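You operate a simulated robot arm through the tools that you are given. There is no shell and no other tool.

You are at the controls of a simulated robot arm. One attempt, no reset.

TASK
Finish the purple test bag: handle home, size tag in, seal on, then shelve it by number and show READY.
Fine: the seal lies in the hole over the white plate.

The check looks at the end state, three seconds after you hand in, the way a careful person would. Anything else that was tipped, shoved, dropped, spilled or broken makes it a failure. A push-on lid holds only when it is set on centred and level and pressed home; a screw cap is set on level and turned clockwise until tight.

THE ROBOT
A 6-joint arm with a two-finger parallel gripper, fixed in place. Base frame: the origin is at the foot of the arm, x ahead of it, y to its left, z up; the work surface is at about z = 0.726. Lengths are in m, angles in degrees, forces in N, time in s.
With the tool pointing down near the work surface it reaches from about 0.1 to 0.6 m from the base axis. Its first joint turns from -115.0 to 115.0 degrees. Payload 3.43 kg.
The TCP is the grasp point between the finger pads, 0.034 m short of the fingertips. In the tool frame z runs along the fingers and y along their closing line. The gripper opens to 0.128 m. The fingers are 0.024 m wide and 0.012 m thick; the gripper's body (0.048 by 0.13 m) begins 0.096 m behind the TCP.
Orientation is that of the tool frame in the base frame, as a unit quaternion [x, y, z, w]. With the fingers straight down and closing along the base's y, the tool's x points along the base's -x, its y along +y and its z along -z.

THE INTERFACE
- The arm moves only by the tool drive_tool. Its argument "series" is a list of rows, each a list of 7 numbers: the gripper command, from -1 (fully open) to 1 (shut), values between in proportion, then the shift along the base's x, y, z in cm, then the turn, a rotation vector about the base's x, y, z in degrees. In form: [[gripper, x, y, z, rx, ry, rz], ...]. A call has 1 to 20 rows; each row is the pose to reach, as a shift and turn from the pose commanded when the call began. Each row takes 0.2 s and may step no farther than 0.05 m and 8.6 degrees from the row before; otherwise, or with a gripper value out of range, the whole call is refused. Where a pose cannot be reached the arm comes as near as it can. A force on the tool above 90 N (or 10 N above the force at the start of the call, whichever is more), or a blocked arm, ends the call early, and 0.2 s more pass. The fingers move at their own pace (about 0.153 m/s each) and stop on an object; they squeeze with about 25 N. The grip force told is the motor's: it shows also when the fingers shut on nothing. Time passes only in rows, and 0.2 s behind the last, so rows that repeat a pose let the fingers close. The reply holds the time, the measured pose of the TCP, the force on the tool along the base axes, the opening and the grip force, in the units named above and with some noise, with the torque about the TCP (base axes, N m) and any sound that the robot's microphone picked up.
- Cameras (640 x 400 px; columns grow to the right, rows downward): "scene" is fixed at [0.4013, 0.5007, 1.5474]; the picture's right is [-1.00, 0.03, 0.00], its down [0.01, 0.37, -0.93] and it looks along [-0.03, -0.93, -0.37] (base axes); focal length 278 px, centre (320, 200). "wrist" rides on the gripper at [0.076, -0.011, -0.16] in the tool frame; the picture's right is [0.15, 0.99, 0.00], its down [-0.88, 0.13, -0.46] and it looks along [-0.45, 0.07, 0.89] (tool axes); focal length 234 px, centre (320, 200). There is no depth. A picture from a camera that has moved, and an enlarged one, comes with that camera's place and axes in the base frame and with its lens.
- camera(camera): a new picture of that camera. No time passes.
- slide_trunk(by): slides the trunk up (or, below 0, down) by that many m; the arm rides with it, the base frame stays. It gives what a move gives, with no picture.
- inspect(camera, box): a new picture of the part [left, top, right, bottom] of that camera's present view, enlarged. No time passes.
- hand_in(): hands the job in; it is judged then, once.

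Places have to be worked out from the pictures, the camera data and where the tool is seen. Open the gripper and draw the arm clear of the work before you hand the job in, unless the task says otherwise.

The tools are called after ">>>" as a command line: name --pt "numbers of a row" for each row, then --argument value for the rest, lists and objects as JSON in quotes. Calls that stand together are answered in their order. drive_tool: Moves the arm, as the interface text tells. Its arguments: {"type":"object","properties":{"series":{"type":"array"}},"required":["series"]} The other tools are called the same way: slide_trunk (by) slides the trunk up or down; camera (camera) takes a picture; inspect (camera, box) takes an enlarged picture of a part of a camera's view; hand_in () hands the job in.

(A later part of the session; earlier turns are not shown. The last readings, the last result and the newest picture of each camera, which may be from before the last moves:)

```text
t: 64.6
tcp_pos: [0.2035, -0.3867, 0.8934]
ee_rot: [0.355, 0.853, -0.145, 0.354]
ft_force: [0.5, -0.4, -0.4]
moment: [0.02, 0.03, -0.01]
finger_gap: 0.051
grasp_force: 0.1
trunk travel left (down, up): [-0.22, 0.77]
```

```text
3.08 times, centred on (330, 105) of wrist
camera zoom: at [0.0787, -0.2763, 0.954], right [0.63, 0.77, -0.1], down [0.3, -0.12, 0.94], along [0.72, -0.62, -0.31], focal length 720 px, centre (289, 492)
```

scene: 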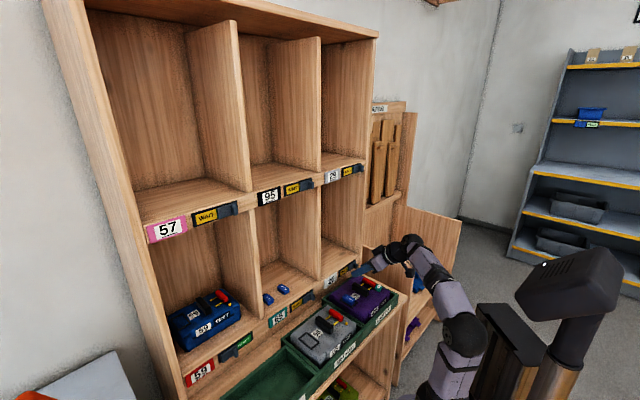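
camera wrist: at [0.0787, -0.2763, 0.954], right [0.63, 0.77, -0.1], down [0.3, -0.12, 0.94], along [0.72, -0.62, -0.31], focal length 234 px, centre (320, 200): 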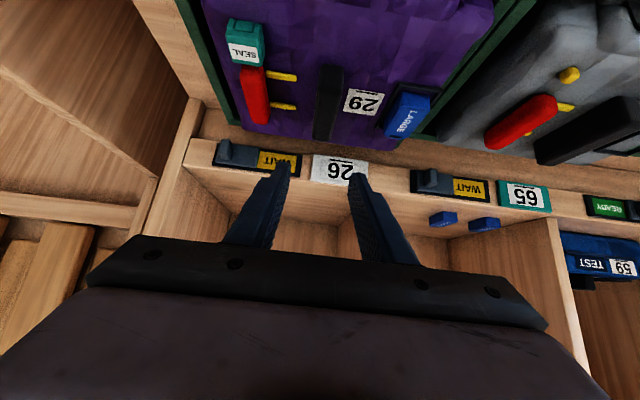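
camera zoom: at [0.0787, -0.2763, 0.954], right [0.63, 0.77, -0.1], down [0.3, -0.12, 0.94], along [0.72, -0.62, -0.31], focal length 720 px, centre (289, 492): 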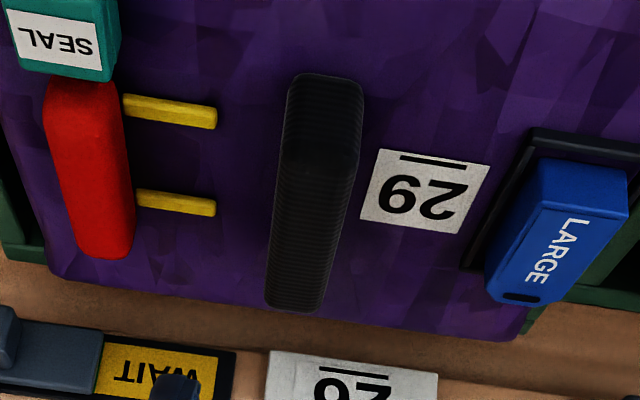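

The black grip spans normal 0.384-0.450 at lateral -0.130. I'll go down over it with the fingertips staying about 5 mm above the bag top.

>>> drive_tool --pt "0.2 -0.5 0.4 -1.5 0 0 0" --pt "0.2 -0.5 0.4 -3.5 0 0 0" --pt "0.2 -0.5 0.4 -5.2 0 0 0"

>>> inspect --camera "wrist" --box '[220, 90, 420, 220]'

>>> inspect --camera "scene" --box '[335, 255, 405, 310]'

```text
t: 65.4
tcp_pos: [0.1991, -0.3824, 0.8411]
ee_rot: [0.355, 0.853, -0.146, 0.353]
ft_force: [1.0, -1.1, 0.1]
moment: [-0.01, 0.0, -0.01]
finger_gap: 0.0511
grasp_force: 0.2
trunk travel left (down, up): [-0.22, 0.77]
```

```text
3.08 times, centred on (320, 155) of wrist
camera zoom: at [0.0732, -0.2716, 0.9025], right [0.63, 0.77, -0.1], down [0.3, -0.12, 0.94], along [0.72, -0.62, -0.31], focal length 720 px, centre (320, 338)
```

zoom: 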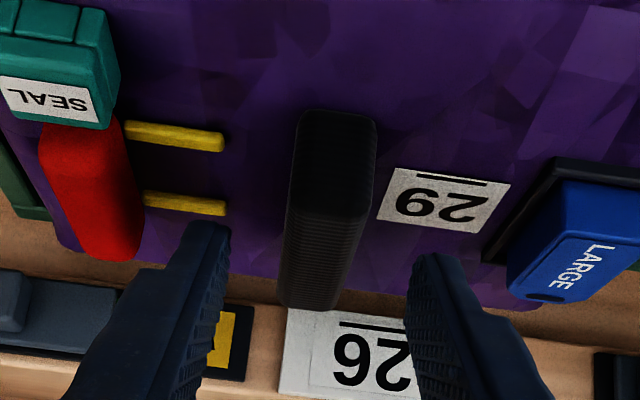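

```text
7.27 times, centred on (370, 282) of scene
camera zoom: at [0.4013, 0.5007, 1.5474], right [-1.0, 0.03, 0.0], down [0.01, 0.37, -0.93], along [-0.03, -0.93, -0.37], focal length 2019 px, centre (-44, -400)
```

zoom: 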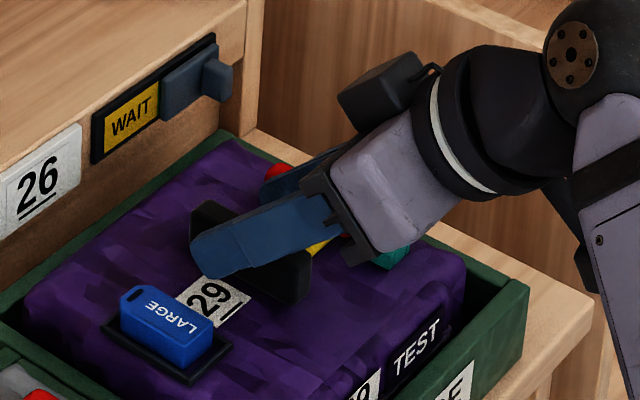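

The black grip lies centrally between the fingers. I'll lower 8 mm and close on it.

>>> drive_tool --pt "0.2 0 0 -0.4 0 0 0" --pt "0.2 0 0 -0.8 0 0 0" --pt "0.5 0 0 -0.8 0 0 0" --pt "1 0 0 -0.8 0 0 0" --pt "1 0 0 -0.8 0 0 0"

>>> inspect --camera "wrist" --box '[220, 90, 420, 220]'

>>> inspect --camera "scene" --box '[335, 255, 405, 310]'

```text
t: 66.6
tcp_pos: [0.1977, -0.3838, 0.8355]
ee_rot: [0.355, 0.853, -0.146, 0.353]
ft_force: [-6.1, -6.9, 0.0]
moment: [-0.49, 0.03, 0.35]
finger_gap: 0.02
grasp_force: 24.2
trunk travel left (down, up): [-0.22, 0.77]
```

```text
3.08 times, centred on (320, 155) of wrist
camera zoom: at [0.0725, -0.2731, 0.8945], right [0.63, 0.77, -0.1], down [0.3, -0.12, 0.94], along [0.72, -0.62, -0.31], focal length 720 px, centre (320, 338)
```

zoom: 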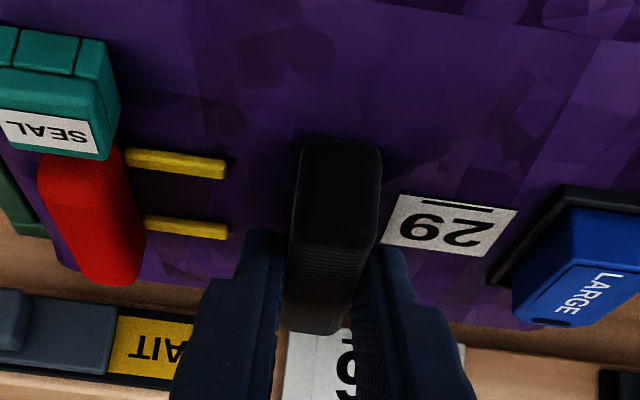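

```text
7.27 times, centred on (370, 282) of scene
camera zoom: at [0.4013, 0.5007, 1.5474], right [-1.0, 0.03, 0.0], down [0.01, 0.37, -0.93], along [-0.03, -0.93, -0.37], focal length 2019 px, centre (-44, -400)
```

zoom: 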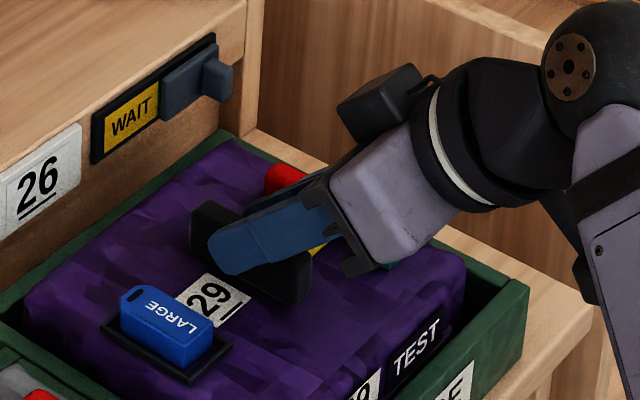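

The grip is holding (gap 20 mm, 24 N). I'll lift a little with the trunk and check that the bag rises level.

>>> slide_trunk --by 0.04

>>> inspect --camera "scene" --box '[320, 245, 420, 320]'

>>> inspect --camera "wrist" --box '[220, 90, 420, 220]'

```text
t: 67.4
tcp_pos: [0.2, -0.3836, 0.8737]
ee_rot: [0.354, 0.854, -0.145, 0.353]
ft_force: [-3.4, -4.0, -10.8]
moment: [-0.06, 0.49, 0.23]
finger_gap: 0.02
grasp_force: 25.2
trunk travel left (down, up): [-0.26, 0.73]
```

```text
5.33 times, centred on (370, 282) of scene
camera zoom: at [0.4013, 0.5007, 1.5474], right [-1.0, 0.03, 0.0], down [0.01, 0.37, -0.93], along [-0.03, -0.93, -0.37], focal length 1480 px, centre (53, -240)
```

zoom: 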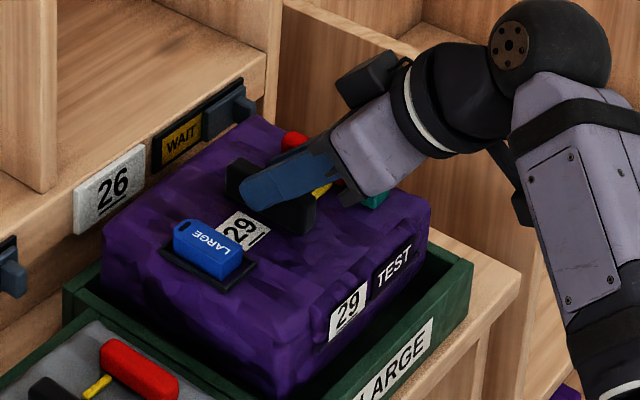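

```text
3.08 times, centred on (320, 155) of wrist
camera zoom: at [0.0732, -0.2733, 0.9344], right [0.63, 0.77, -0.1], down [0.3, -0.12, 0.94], along [0.72, -0.62, -0.31], focal length 720 px, centre (320, 338)
```

zoom: 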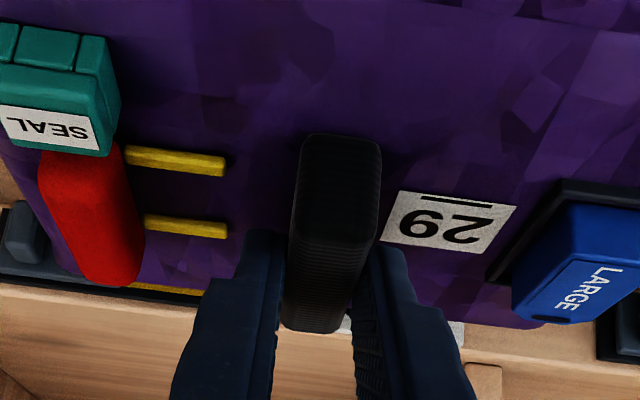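

The bag lifts level at about 11 N. I'll lift another 4 cm with the trunk so the bottom clears the bin walls, then check clearance to the cubby 26 slider tab.

>>> slide_trunk --by 0.04

>>> inspect --camera "scene" --box '[320, 235, 420, 320]'

>>> camera --camera "wrist"

```text
t: 68.2
tcp_pos: [0.2002, -0.3833, 0.9129]
ee_rot: [0.354, 0.854, -0.145, 0.352]
ft_force: [0.1, -1.0, -12.4]
moment: [0.14, 0.13, 0.02]
finger_gap: 0.0201
grasp_force: 25.5
trunk travel left (down, up): [-0.3, 0.69]
```

```text
4.71 times, centred on (370, 278) of scene
camera zoom: at [0.4013, 0.5007, 1.5474], right [-1.0, 0.03, 0.0], down [0.01, 0.37, -0.93], along [-0.03, -0.93, -0.37], focal length 1306 px, centre (85, -165)
```

zoom: 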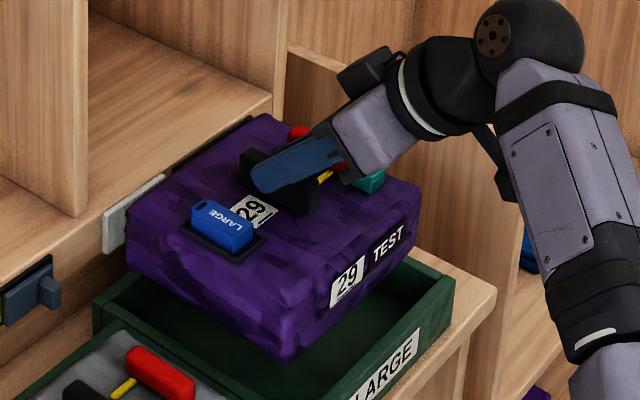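

```text
taken
camera wrist: at [0.0737, -0.273, 0.9743], right [0.63, 0.77, -0.1], down [0.3, -0.12, 0.94], along [0.72, -0.62, -0.31], focal length 234 px, centre (320, 200)
```

wrist: 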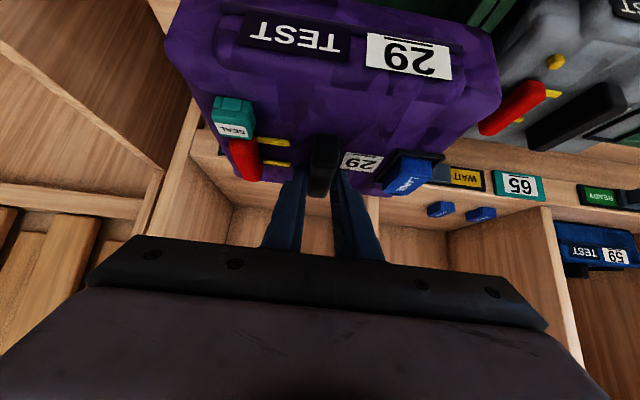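

The bag is out of the bin, level, weighing about 12 N, with its bottom at about z = 0.81. I'll retreat 5 cm toward the robot so its back clears the shelf fronts and tabs before going up.

>>> drive_tool --pt "1 -1 1 0.3 0 0 0" --pt "1 -2 2 0.3 0 0 0" --pt "1 -3 3 0.3 0 0 0" --pt "1 -3.5 3.5 0.3 0 0 0"

>>> camera --camera "scene"

>>> camera --camera "wrist"

```text
t: 69.2
tcp_pos: [0.1652, -0.3474, 0.9178]
ee_rot: [0.354, 0.854, -0.144, 0.353]
ft_force: [0.1, 0.8, -12.0]
moment: [0.14, 0.13, -0.01]
finger_gap: 0.0198
grasp_force: 25.1
trunk travel left (down, up): [-0.3, 0.69]
```

```text
taken
```

scene: 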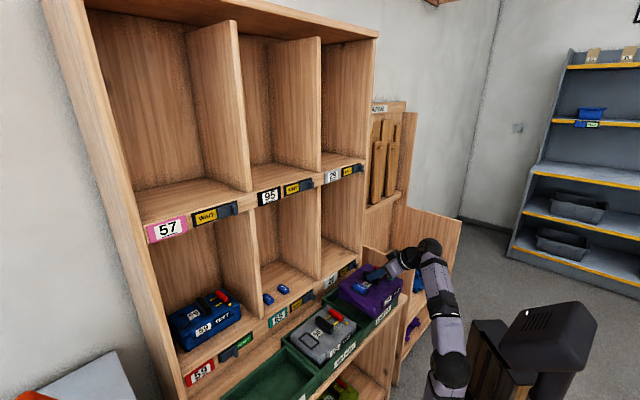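

```text
taken
camera wrist: at [0.039, -0.2376, 0.9777], right [0.63, 0.77, -0.1], down [0.3, -0.12, 0.94], along [0.72, -0.62, -0.31], focal length 234 px, centre (320, 200)
```

wrist: 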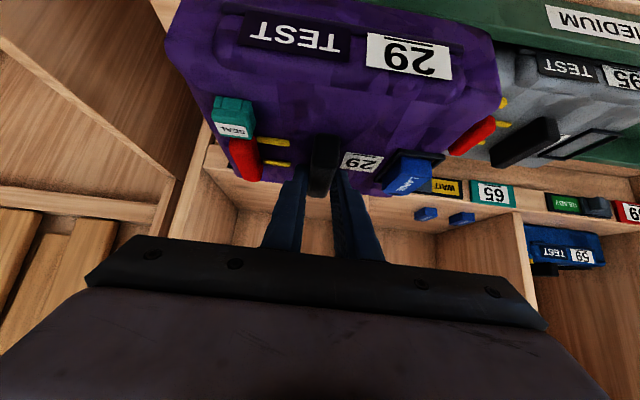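

The bag is steady, now 5 cm clear of the shelf front. I'll raise it with the trunk in two stages, checking in between.

>>> slide_trunk --by 0.25

>>> camera --camera "wrist"

>>> camera --camera "scene"

```text
t: 71.8
tcp_pos: [0.1648, -0.3479, 1.1667]
ee_rot: [0.355, 0.854, -0.145, 0.353]
ft_force: [0.1, -0.4, -12.6]
moment: [0.17, 0.14, -0.01]
finger_gap: 0.0197
grasp_force: 25.0
trunk travel left (down, up): [-0.55, 0.44]
```

```text
taken
camera wrist: at [0.0392, -0.2382, 1.2275], right [0.63, 0.77, -0.1], down [0.3, -0.12, 0.94], along [0.72, -0.62, -0.31], focal length 234 px, centre (320, 200)
```

wrist: 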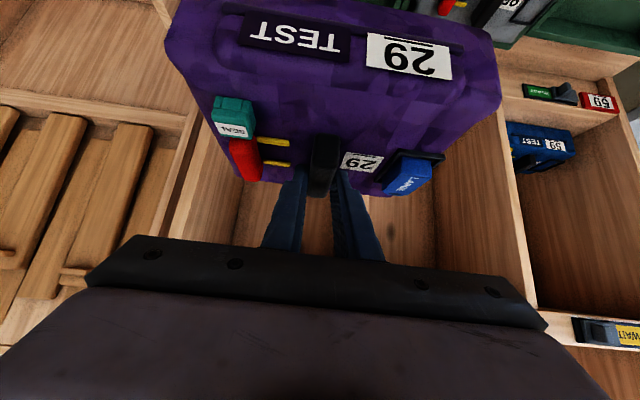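

```text
taken
```

scene: 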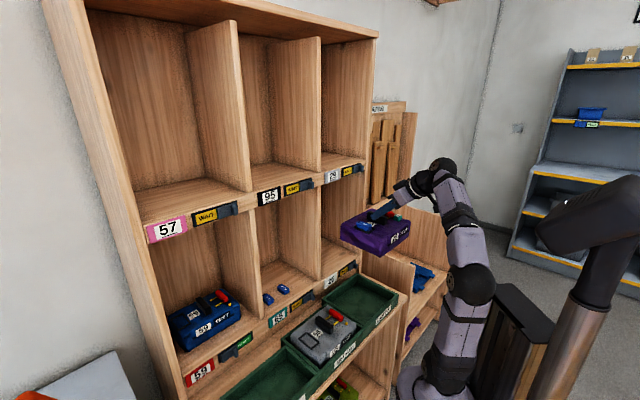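

The bag hangs level and clear. I'll raise it another 0.26 m to above the upper shelf's floor.

>>> slide_trunk --by 0.26

>>> camera --camera "wrist"

>>> camera --camera "scene"

>>> inspect --camera "scene" --box '[310, 110, 430, 210]'

```text
t: 74.5
tcp_pos: [0.1652, -0.3487, 1.4268]
ee_rot: [0.354, 0.854, -0.144, 0.352]
ft_force: [-0.3, -0.2, -13.1]
moment: [0.13, 0.11, -0.02]
finger_gap: 0.0197
grasp_force: 24.9
trunk travel left (down, up): [-0.81, 0.18]
```

```text
taken
camera wrist: at [0.0393, -0.2383, 1.4875], right [0.63, 0.77, -0.1], down [0.3, -0.12, 0.94], along [0.72, -0.62, -0.31], focal length 234 px, centre (320, 200)
```

wrist: 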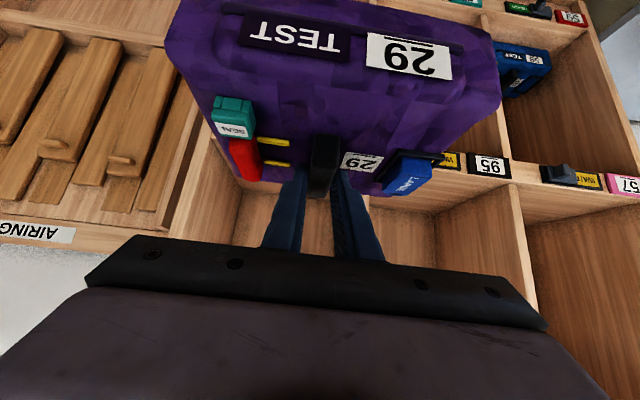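

```text
taken
```

scene: 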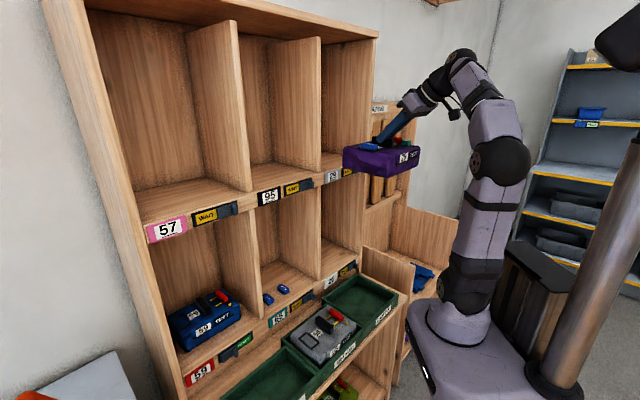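

```text
4.00 times, centred on (370, 160) of scene
camera zoom: at [0.4013, 0.5007, 1.5474], right [-1.0, 0.03, 0.0], down [0.01, 0.37, -0.93], along [-0.03, -0.93, -0.37], focal length 1110 px, centre (120, 360)
```

zoom: 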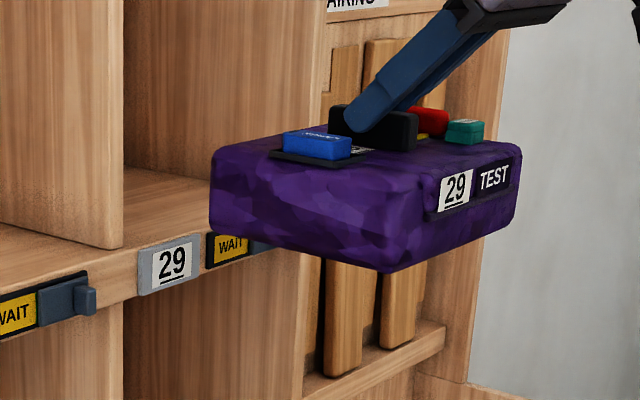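

The bag is above the upper floor (bottom at about 1.32, floor at about 1.28), with tag and seal in place. I'll zoom in on the wrist view to measure cubby 29's side walls before moving in.

>>> inspect --camera "wrist" --box '[140, 90, 340, 260]'

>>> inspect --camera "wrist" --box '[360, 120, 560, 290]'

>>> inspect --camera "scene" --box '[280, 20, 400, 200]'

```text
2.35 times, centred on (240, 175) of wrist
camera zoom: at [0.0393, -0.2383, 1.4875], right [0.63, 0.77, -0.1], down [0.3, -0.12, 0.94], along [0.72, -0.62, -0.31], focal length 551 px, centre (508, 259)
```

zoom: 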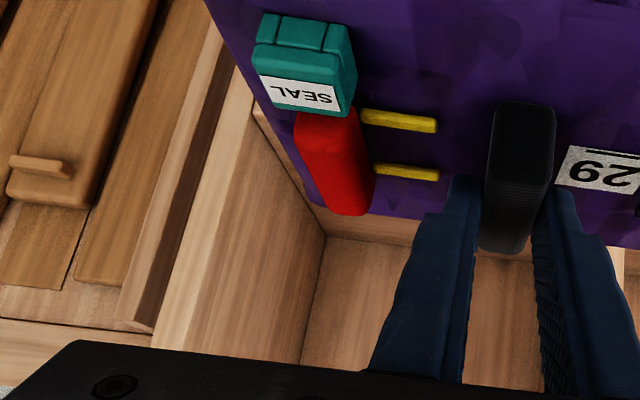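

```text
2.35 times, centred on (460, 205) of wrist
camera zoom: at [0.0393, -0.2383, 1.4875], right [0.63, 0.77, -0.1], down [0.3, -0.12, 0.94], along [0.72, -0.62, -0.31], focal length 551 px, centre (-9, 188)
```

zoom: 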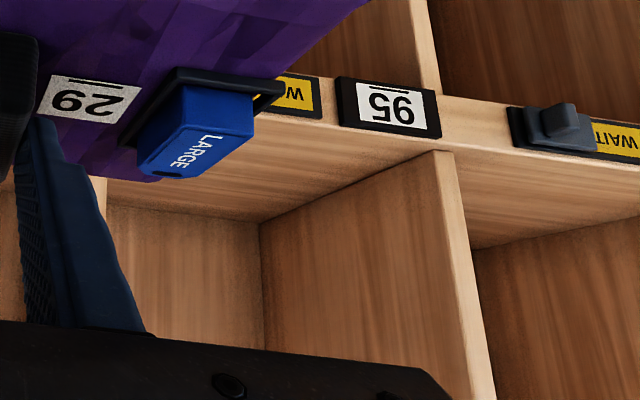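

```text
2.22 times, centred on (340, 110) of scene
camera zoom: at [0.4013, 0.5007, 1.5474], right [-1.0, 0.03, 0.0], down [0.01, 0.37, -0.93], along [-0.03, -0.93, -0.37], focal length 617 px, centre (276, 400)
```

zoom: 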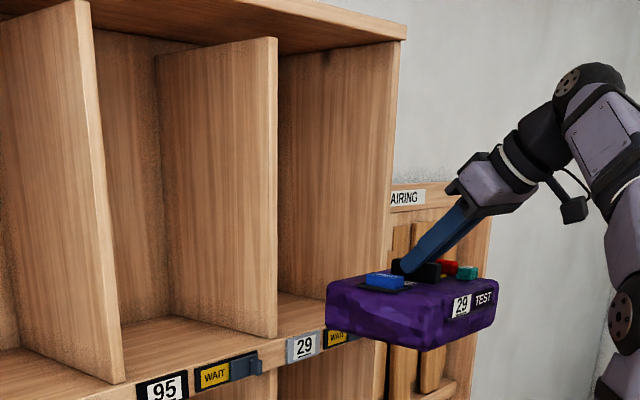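

Cubby 29's interior runs from about lateral -0.049 to -0.325, so its centre is near -0.187; the bag is 0.21 wide. I'll shift the bag sideways to that centre, then forward until its back is just entering the opening.

>>> drive_tool --pt "1 -1 -1 0 0 0 0" --pt "1 -2 -2 0 0 0 0" --pt "1 -3 -3 0 0 0 0" --pt "1 -4 -4 0 0 0 0" --pt "1 -3 -5 0 0 0 0" --pt "1 -1.5 -6.5 0 0 0 0" --pt "1 0.5 -8.5 0 0 0 0"

>>> camera --camera "wrist"

>>> inspect --camera "scene" --box '[290, 40, 450, 200]'

```text
t: 76.1
tcp_pos: [0.1717, -0.4347, 1.4273]
ee_rot: [0.355, 0.854, -0.144, 0.352]
ft_force: [0.8, -0.4, -12.7]
moment: [0.14, 0.11, 0.03]
finger_gap: 0.0196
grasp_force: 25.0
trunk travel left (down, up): [-0.81, 0.18]
```

```text
taken
camera wrist: at [0.0451, -0.3243, 1.4871], right [0.63, 0.77, -0.1], down [0.31, -0.13, 0.94], along [0.72, -0.62, -0.32], focal length 234 px, centre (320, 200)
```

wrist: 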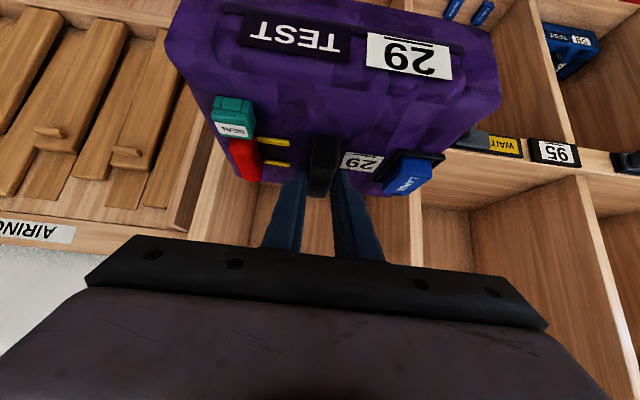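

```text
2.50 times, centred on (370, 120) of scene
camera zoom: at [0.4013, 0.5007, 1.5474], right [-1.0, 0.03, 0.0], down [0.01, 0.37, -0.93], along [-0.03, -0.93, -0.37], focal length 694 px, centre (195, 400)
```

zoom: 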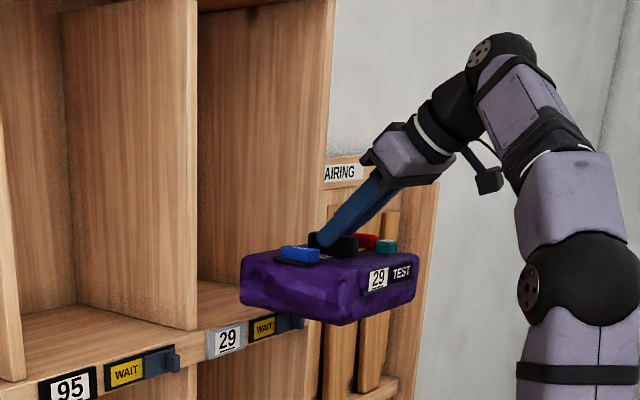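

The bag is centred by the numbers at lateral -0.186, with its back about 2 cm short of the opening. I'll zoom in to verify lateral clearance against the divider and the right wall.

>>> inspect --camera "wrist" --box '[370, 130, 530, 280]'

>>> inspect --camera "wrist" --box '[150, 90, 310, 250]'

>>> inspect --camera "scene" --box '[330, 120, 410, 180]'

```text
2.67 times, centred on (450, 205) of wrist
camera zoom: at [0.0451, -0.3243, 1.4871], right [0.63, 0.77, -0.1], down [0.31, -0.13, 0.94], along [0.72, -0.62, -0.32], focal length 624 px, centre (-27, 187)
```

zoom: 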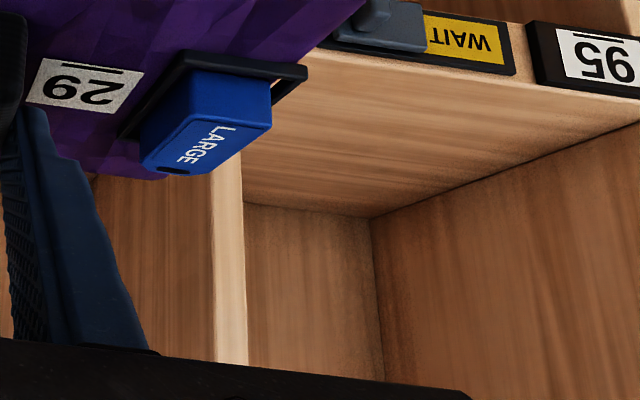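

```text
2.50 times, centred on (230, 170) of wrist
camera zoom: at [0.0451, -0.3243, 1.4871], right [0.63, 0.77, -0.1], down [0.31, -0.13, 0.94], along [0.72, -0.62, -0.32], focal length 585 px, centre (545, 275)
```

zoom: 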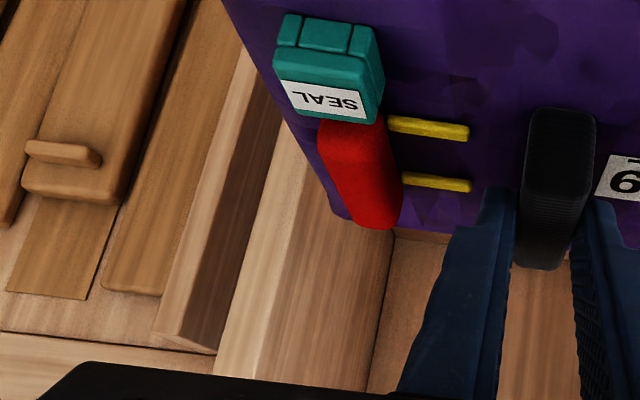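

```text
6.67 times, centred on (370, 150) of scene
camera zoom: at [0.4013, 0.5007, 1.5474], right [-1.0, 0.03, 0.0], down [0.01, 0.37, -0.93], along [-0.03, -0.93, -0.37], focal length 1851 px, centre (-13, 533)
```

zoom: 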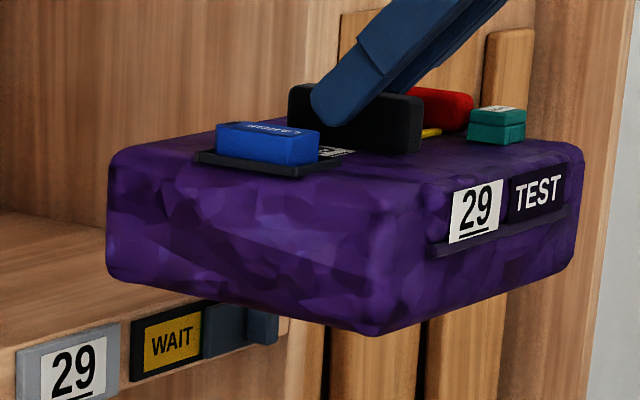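

Refined from this view, cubby 29's interior is lateral -0.308 to -0.046, centre -0.177, so I'll shift the bag 9 mm left. First I'll raise the trunk 0.14 m so the arm can later reach deep enough, then bring the arm back down by the same amount.

>>> slide_trunk --by 0.14

>>> drive_tool --pt "1 0.2 0.2 -2.5 0 0 0" --pt "1 0.4 0.4 -5.5 0 0 0" --pt "1 0.6 0.6 -8.5 0 0 0" --pt "1 0.6 0.6 -11.5 0 0 0" --pt "1 0.6 0.6 -13.5 0 0 0"

>>> camera --camera "wrist"

>>> camera --camera "scene"

```text
t: 77.8
tcp_pos: [0.1698, -0.4325, 1.5673]
ee_rot: [0.355, 0.854, -0.145, 0.352]
ft_force: [-0.2, -0.3, -13.1]
moment: [0.14, 0.12, 0.03]
finger_gap: 0.0196
grasp_force: 25.4
trunk travel left (down, up): [-0.95, 0.04]
```

```text
t: 79.0
tcp_pos: [0.178, -0.4274, 1.4324]
ee_rot: [0.354, 0.854, -0.145, 0.353]
ft_force: [0.2, -0.2, -12.6]
moment: [0.15, 0.17, -0.02]
finger_gap: 0.0201
grasp_force: 24.8
trunk travel left (down, up): [-0.95, 0.04]
```

```text
taken
camera wrist: at [0.0518, -0.3174, 1.493], right [0.63, 0.77, -0.1], down [0.3, -0.12, 0.94], along [0.72, -0.62, -0.31], focal length 234 px, centre (320, 200)
```

wrist: 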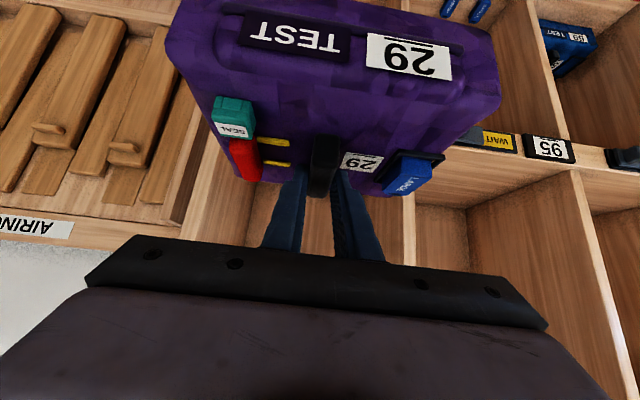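

```text
taken
```

scene: 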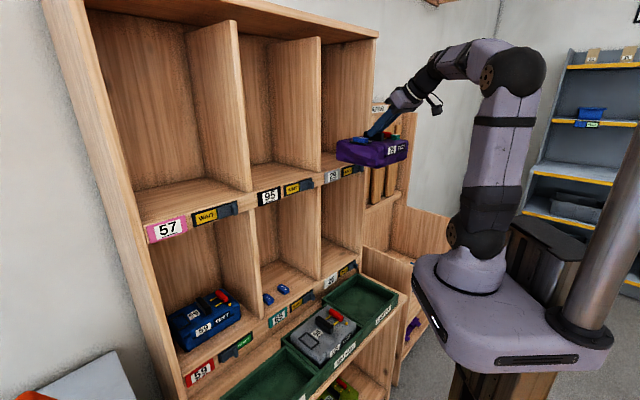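

Position is normal 0.428, lateral -0.176, bag bottom about 1.325. I'll move forward 12 cm into the cubby and check the sides.

>>> drive_tool --pt "1 2.1 -2.1 0 0 0 0" --pt "1 4.2 -4.2 0 0 0 0" --pt "1 6.3 -6.3 0 0 0 0" --pt "1 8.5 -8.5 0 0 0 0"

>>> camera --camera "wrist"

>>> inspect --camera "scene" --box '[290, 60, 430, 200]'

```text
t: 80.0
tcp_pos: [0.2603, -0.5131, 1.4316]
ee_rot: [0.355, 0.854, -0.143, 0.351]
ft_force: [-0.3, -0.9, -13.1]
moment: [0.12, 0.16, -0.01]
finger_gap: 0.02
grasp_force: 25.1
trunk travel left (down, up): [-0.95, 0.04]
```

```text
taken
camera wrist: at [0.1351, -0.4034, 1.4922], right [0.63, 0.77, -0.1], down [0.31, -0.13, 0.94], along [0.72, -0.62, -0.32], focal length 234 px, centre (320, 200)
```

wrist: 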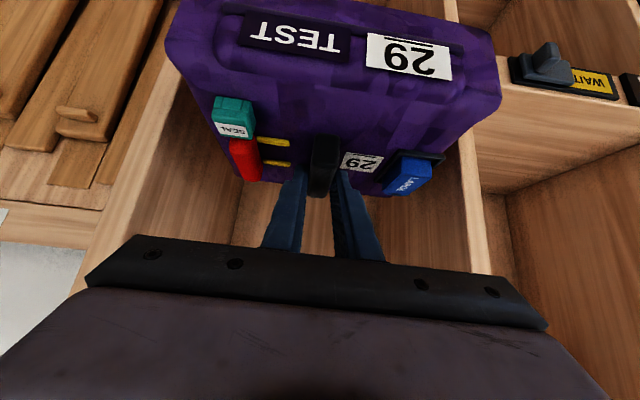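

```text
2.86 times, centred on (360, 130) of scene
camera zoom: at [0.4013, 0.5007, 1.5474], right [-1.0, 0.03, 0.0], down [0.01, 0.37, -0.93], along [-0.03, -0.93, -0.37], focal length 793 px, centre (206, 400)
```

zoom: 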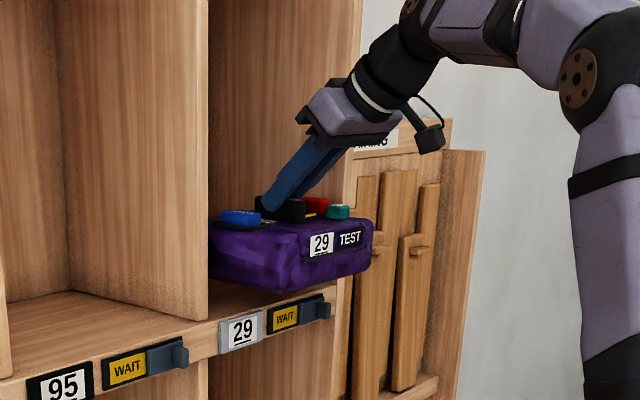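

The bag is entering cleanly with about 3 cm each side. I'll continue forward to normal 0.63.

>>> drive_tool --pt "1 2 -2 0 0 0 0" --pt "1 4 -4 0 0 0 0" --pt "1 6 -6 0 0 0 0"

>>> camera --camera "wrist"

>>> inspect --camera "scene" --box '[290, 60, 430, 200]'

```text
t: 80.8
tcp_pos: [0.3219, -0.5718, 1.4297]
ee_rot: [0.355, 0.855, -0.143, 0.35]
ft_force: [1.3, -0.5, -13.3]
moment: [0.12, 0.13, -0.02]
finger_gap: 0.0198
grasp_force: 25.0
trunk travel left (down, up): [-0.95, 0.04]
```

```text
taken
camera wrist: at [0.1963, -0.4624, 1.4912], right [0.63, 0.77, -0.1], down [0.31, -0.13, 0.94], along [0.72, -0.62, -0.32], focal length 234 px, centre (320, 200)
```

wrist: 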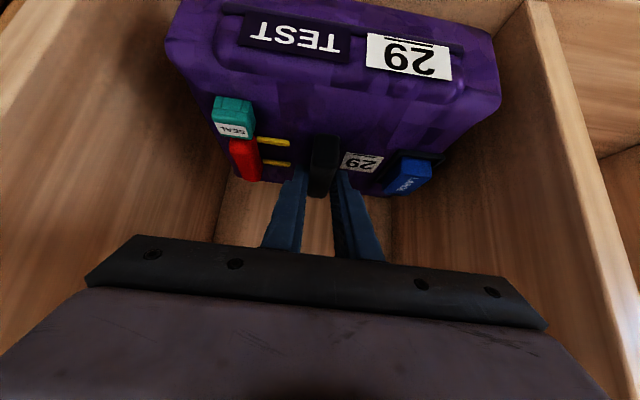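

```text
2.86 times, centred on (360, 130) of scene
camera zoom: at [0.4013, 0.5007, 1.5474], right [-1.0, 0.03, 0.0], down [0.01, 0.37, -0.93], along [-0.03, -0.93, -0.37], focal length 793 px, centre (206, 400)
```

zoom: 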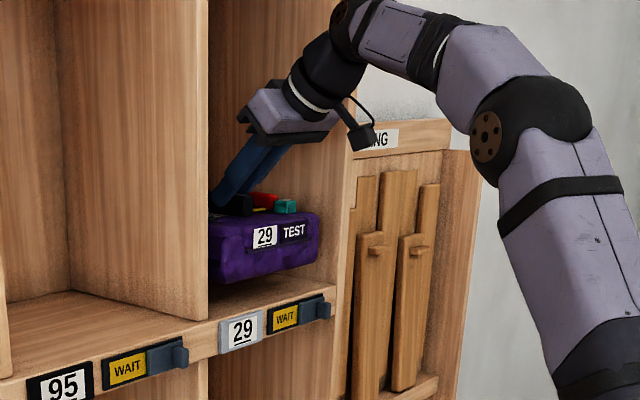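

The bag is nearly fully inside (front near the shelf edge). I'll move 2 cm deeper while lowering 3 cm.

>>> drive_tool --pt "1 0.5 -0.5 -1 0 0 0" --pt "1 1 -1 -2 0 0 0" --pt "1 1.5 -1.5 -3 0 0 0" --pt "1 1.5 -1.5 -3 0 0 0"

>>> inspect --camera "scene" --box '[310, 100, 390, 190]'

>>> camera --camera "wrist"

```text
t: 81.8
tcp_pos: [0.3355, -0.586, 1.4022]
ee_rot: [0.356, 0.854, -0.145, 0.352]
ft_force: [0.8, -0.2, -11.6]
moment: [0.14, 0.13, 0.01]
finger_gap: 0.02
grasp_force: 24.6
trunk travel left (down, up): [-0.95, 0.04]
```

```text
4.44 times, centred on (350, 145) of scene
camera zoom: at [0.4013, 0.5007, 1.5474], right [-1.0, 0.03, 0.0], down [0.01, 0.37, -0.93], along [-0.03, -0.93, -0.37], focal length 1234 px, centre (187, 444)
```

zoom: 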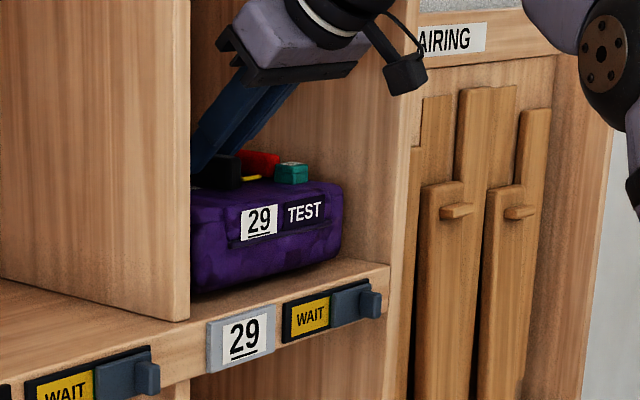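

```text
taken
camera wrist: at [0.2101, -0.4761, 1.4625], right [0.63, 0.77, -0.1], down [0.31, -0.13, 0.94], along [0.72, -0.62, -0.31], focal length 234 px, centre (320, 200)
```

wrist: 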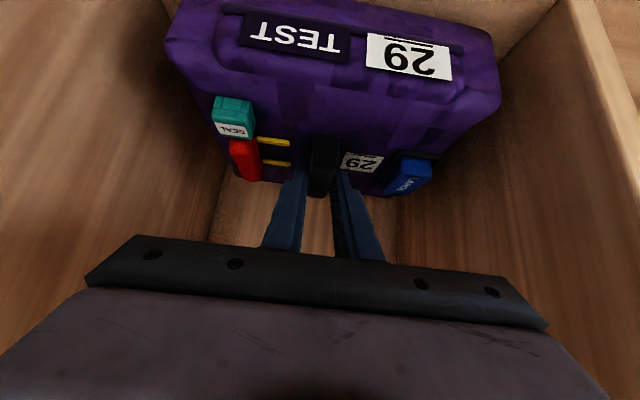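

The bag is inside and about 1-2 cm above the cubby floor. I'll lower in small steps and watch the load for touchdown.

>>> drive_tool --pt "1 0 0 -0.4 0 0 0" --pt "1 0 0 -0.8 0 0 0" --pt "1 0 0 -1.1 0 0 0" --pt "1 0 0 -1.1 0 0 0"

>>> inspect --camera "scene" --box '[320, 125, 380, 180]'

```text
t: 82.8
tcp_pos: [0.3368, -0.5866, 1.3956]
ee_rot: [0.354, 0.853, -0.147, 0.354]
ft_force: [3.8, -4.0, 1.9]
moment: [0.46, 0.5, -0.06]
finger_gap: 0.0194
grasp_force: 25.5
trunk travel left (down, up): [-0.95, 0.04]
```

```text
7.27 times, centred on (350, 152) of scene
camera zoom: at [0.4013, 0.5007, 1.5474], right [-1.0, 0.03, 0.0], down [0.01, 0.37, -0.93], along [-0.03, -0.93, -0.37], focal length 2019 px, centre (102, 546)
```

zoom: 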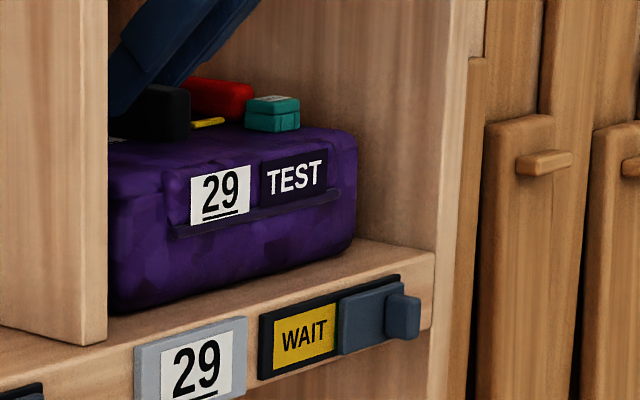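

The load dropped from -12 N to about +2 N, so the bag is resting on the floor of cubby 29. I'll open gently and raise the fingers straight off the grip.

>>> drive_tool --pt "0.8 0 0 0.1 0 0 0" --pt "0.6 0 0 0.1 0 0 0" --pt "0.4 0 0 0.1 0 0 0" --pt "0.3 0 0 0.1 0 0 0" --pt "0.3 0 0 1.5 0 0 0" --pt "0.3 0 0 3.5 0 0 0" --pt "0.3 0 0 6 0 0 0"

>>> camera --camera "wrist"

>>> inspect --camera "scene" --box '[310, 100, 390, 190]'

```text
t: 84.4
tcp_pos: [0.3352, -0.5863, 1.4518]
ee_rot: [0.355, 0.854, -0.145, 0.352]
ft_force: [0.3, 0.4, -0.2]
moment: [0.03, 0.05, 0.0]
finger_gap: 0.045
grasp_force: 0.0
trunk travel left (down, up): [-0.95, 0.04]
```

```text
taken
camera wrist: at [0.2095, -0.4765, 1.5125], right [0.63, 0.77, -0.1], down [0.31, -0.13, 0.94], along [0.72, -0.62, -0.31], focal length 234 px, centre (320, 200)
```

wrist: 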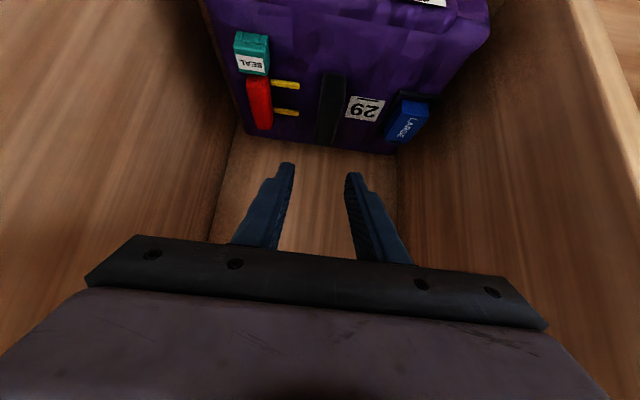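

```text
4.44 times, centred on (350, 145) of scene
camera zoom: at [0.4013, 0.5007, 1.5474], right [-1.0, 0.03, 0.0], down [0.01, 0.37, -0.93], along [-0.03, -0.93, -0.37], focal length 1234 px, centre (187, 444)
```

zoom: 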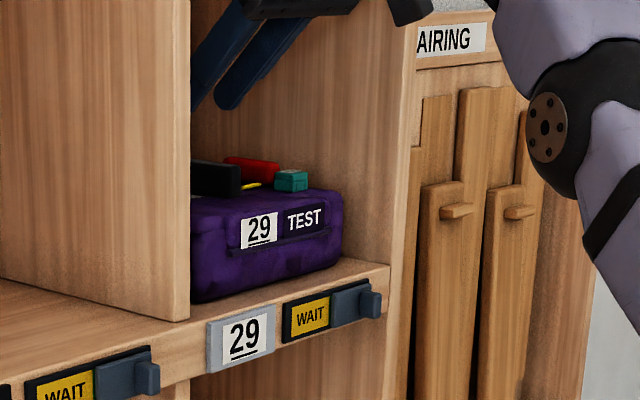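

The bag is released and stands in cubby 29 with tag and seal in place. I'll back the arm straight out, then drop to view the slider for 29.

>>> drive_tool --pt "0.3 -2 2 1 0 0 0" --pt "0.3 -5 5 1.5 0 0 0" --pt "0.3 -8.2 8.2 1.5 0 0 0" --pt "0.5 -11.4 11.4 0 0 0 0" --pt "1 -14.6 14.6 -1.5 0 0 0" --pt "1 -17.2 17.2 -4.5 0 0 0"

>>> camera --camera "wrist"

>>> inspect --camera "scene" --box '[300, 100, 400, 200]'

```text
t: 85.8
tcp_pos: [0.162, -0.4104, 1.4066]
ee_rot: [0.354, 0.853, -0.146, 0.354]
ft_force: [0.7, 0.6, 0.5]
moment: [0.02, -0.01, -0.04]
finger_gap: 0.0002
grasp_force: 24.8
trunk travel left (down, up): [-0.95, 0.04]
```

```text
taken
camera wrist: at [0.0367, -0.3006, 1.4665], right [0.63, 0.77, -0.1], down [0.3, -0.12, 0.94], along [0.72, -0.62, -0.31], focal length 234 px, centre (320, 200)
```

wrist: 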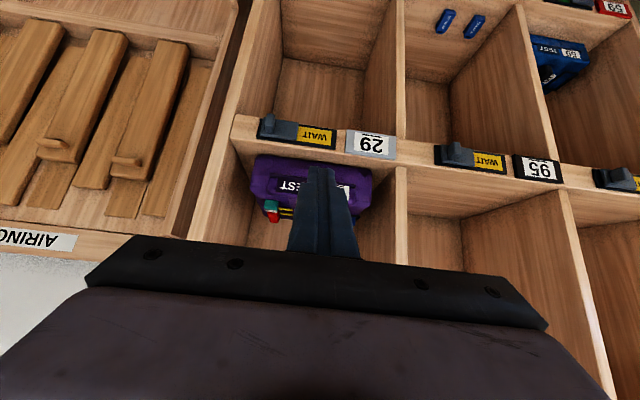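

```text
4.00 times, centred on (350, 150) of scene
camera zoom: at [0.4013, 0.5007, 1.5474], right [-1.0, 0.03, 0.0], down [0.01, 0.37, -0.93], along [-0.03, -0.93, -0.37], focal length 1110 px, centre (200, 400)
```

zoom: 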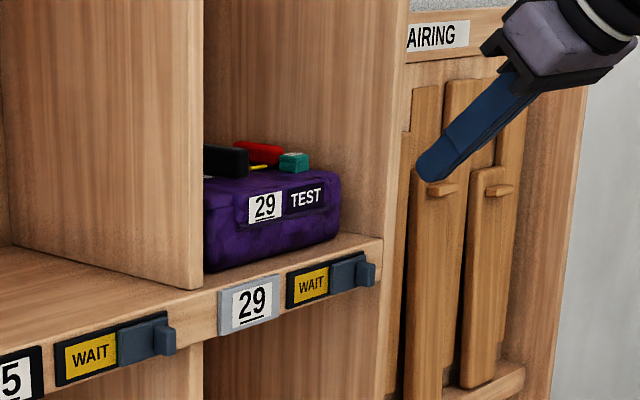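

The bag is shelved properly. I'll zoom in on the 29 slider to locate its tab.

>>> inspect --camera "wrist" --box '[240, 95, 400, 165]'

>>> inspect --camera "scene" --box '[365, 155, 400, 180]'

>>> inspect --camera "scene" --box '[350, 155, 380, 180]'

```text
4.00 times, centred on (320, 130) of wrist
camera zoom: at [0.0367, -0.3006, 1.4665], right [0.63, 0.77, -0.1], down [0.3, -0.12, 0.94], along [0.72, -0.62, -0.31], focal length 937 px, centre (320, 480)
```

zoom: 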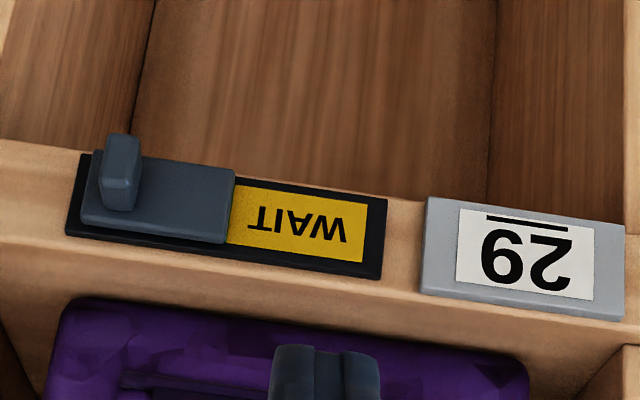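

```text
16.00 times, centred on (382, 168) of scene
camera zoom: at [0.4013, 0.5007, 1.5474], right [-1.0, 0.03, 0.0], down [0.01, 0.37, -0.93], along [-0.03, -0.93, -0.37], focal length 4442 px, centre (-680, 720)
```

zoom: 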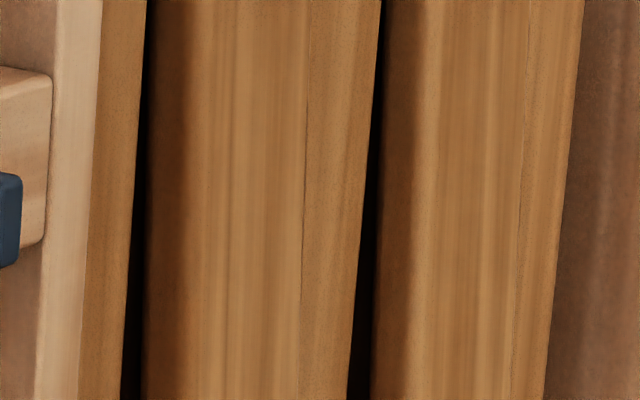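

```text
16.00 times, centred on (365, 168) of scene
camera zoom: at [0.4013, 0.5007, 1.5474], right [-1.0, 0.03, 0.0], down [0.01, 0.37, -0.93], along [-0.03, -0.93, -0.37], focal length 4442 px, centre (-400, 720)
```

zoom: 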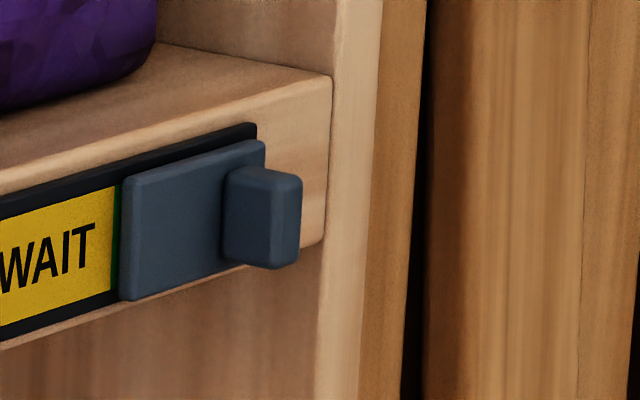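

The tab is about 14 mm wide, at lateral -0.258 to -0.244, z ≈ 1.259, protruding about 14 mm in front of the slider face (normal ≈ 0.5535). With fingers closed, I'll go to the right of it, in front of the shelf, and check alignment.

>>> drive_tool --pt "1 -1.4 -2.6 -2.5 0 0 0" --pt "1 -2.8 -5.3 -5 0 0 0" --pt "1 -4.2 -8 -8 0 0 0" --pt "1 -5.6 -10.6 -11 0 0 0" --pt "1 -5.6 -10.6 -13.2 0 0 0"

>>> camera --camera "wrist"

>>> inspect --camera "wrist" --box '[270, 90, 430, 220]'

>>> inspect --camera "scene" --box '[330, 130, 410, 190]'

```text
t: 87.0
tcp_pos: [0.1054, -0.5192, 1.2754]
ee_rot: [0.354, 0.854, -0.146, 0.353]
ft_force: [0.7, 0.1, 0.0]
moment: [0.01, 0.0, -0.01]
finger_gap: 0.0001
grasp_force: 24.7
trunk travel left (down, up): [-0.95, 0.04]
```

```text
taken
camera wrist: at [-0.0199, -0.4091, 1.3357], right [0.63, 0.77, -0.1], down [0.31, -0.12, 0.94], along [0.72, -0.62, -0.31], focal length 234 px, centre (320, 200)
```

wrist: 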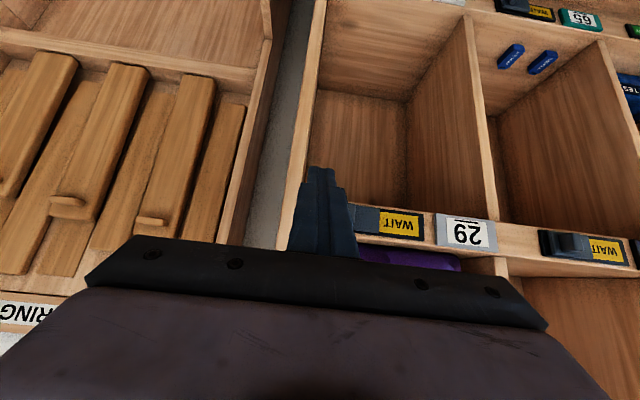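

```text
3.08 times, centred on (350, 155) of wrist
camera zoom: at [-0.0199, -0.4091, 1.3357], right [0.63, 0.77, -0.1], down [0.31, -0.12, 0.94], along [0.72, -0.62, -0.31], focal length 720 px, centre (228, 338)
```

zoom: 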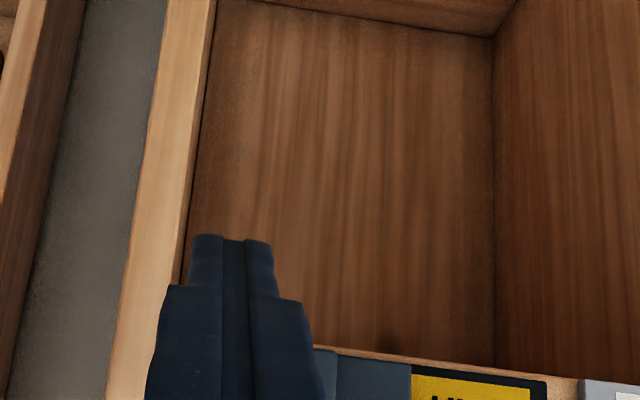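

```text
6.67 times, centred on (370, 160) of scene
camera zoom: at [0.4013, 0.5007, 1.5474], right [-1.0, 0.03, 0.0], down [0.01, 0.37, -0.93], along [-0.03, -0.93, -0.37], focal length 1851 px, centre (-13, 467)
```

zoom: 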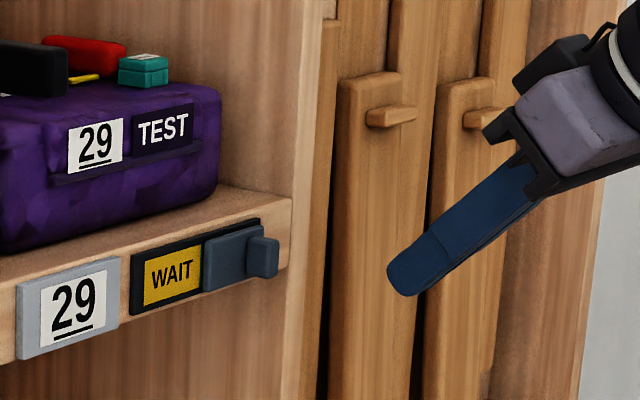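

The fingertips are at tab height, about 4 cm to the right of it. I'll move forward so the tips reach just in front of the slider face, still to the right of the tab.

>>> drive_tool --pt "1 2 -2 0 0 0 0" --pt "1 4 -4 0 0 0 0" --pt "1 5.5 -5.5 0 0 0 0" --pt "1 5.5 -5.5 0 0 0 0"

>>> inspect --camera "wrist" --box '[270, 90, 430, 220]'

>>> inspect --camera "scene" --box '[345, 145, 395, 185]'

```text
t: 88.0
tcp_pos: [0.1621, -0.5735, 1.2754]
ee_rot: [0.355, 0.853, -0.146, 0.353]
ft_force: [0.5, 0.4, 0.7]
moment: [0.02, -0.02, 0.03]
finger_gap: 0.0
grasp_force: 25.3
trunk travel left (down, up): [-0.95, 0.04]
```

```text
3.08 times, centred on (350, 155) of wrist
camera zoom: at [0.0358, -0.4641, 1.3353], right [0.63, 0.77, -0.1], down [0.3, -0.12, 0.94], along [0.72, -0.62, -0.31], focal length 720 px, centre (228, 338)
```

zoom: 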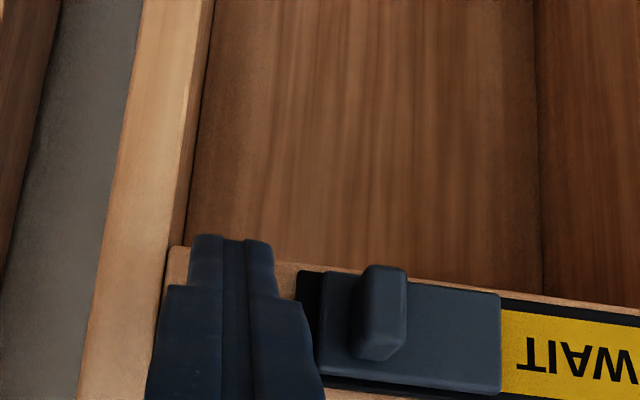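

```text
10.00 times, centred on (370, 165) of scene
camera zoom: at [0.4013, 0.5007, 1.5474], right [-1.0, 0.03, 0.0], down [0.01, 0.37, -0.93], along [-0.03, -0.93, -0.37], focal length 2776 px, centre (-180, 550)
```

zoom: 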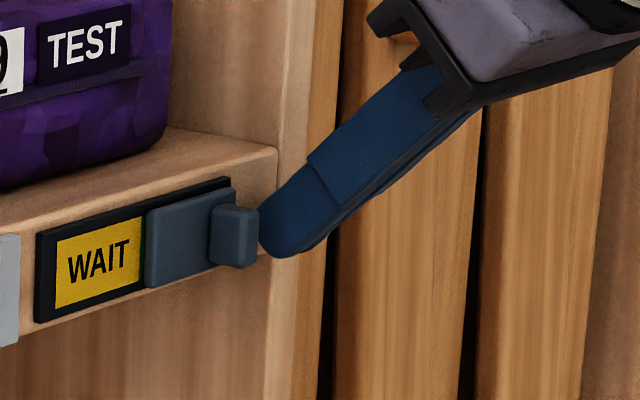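

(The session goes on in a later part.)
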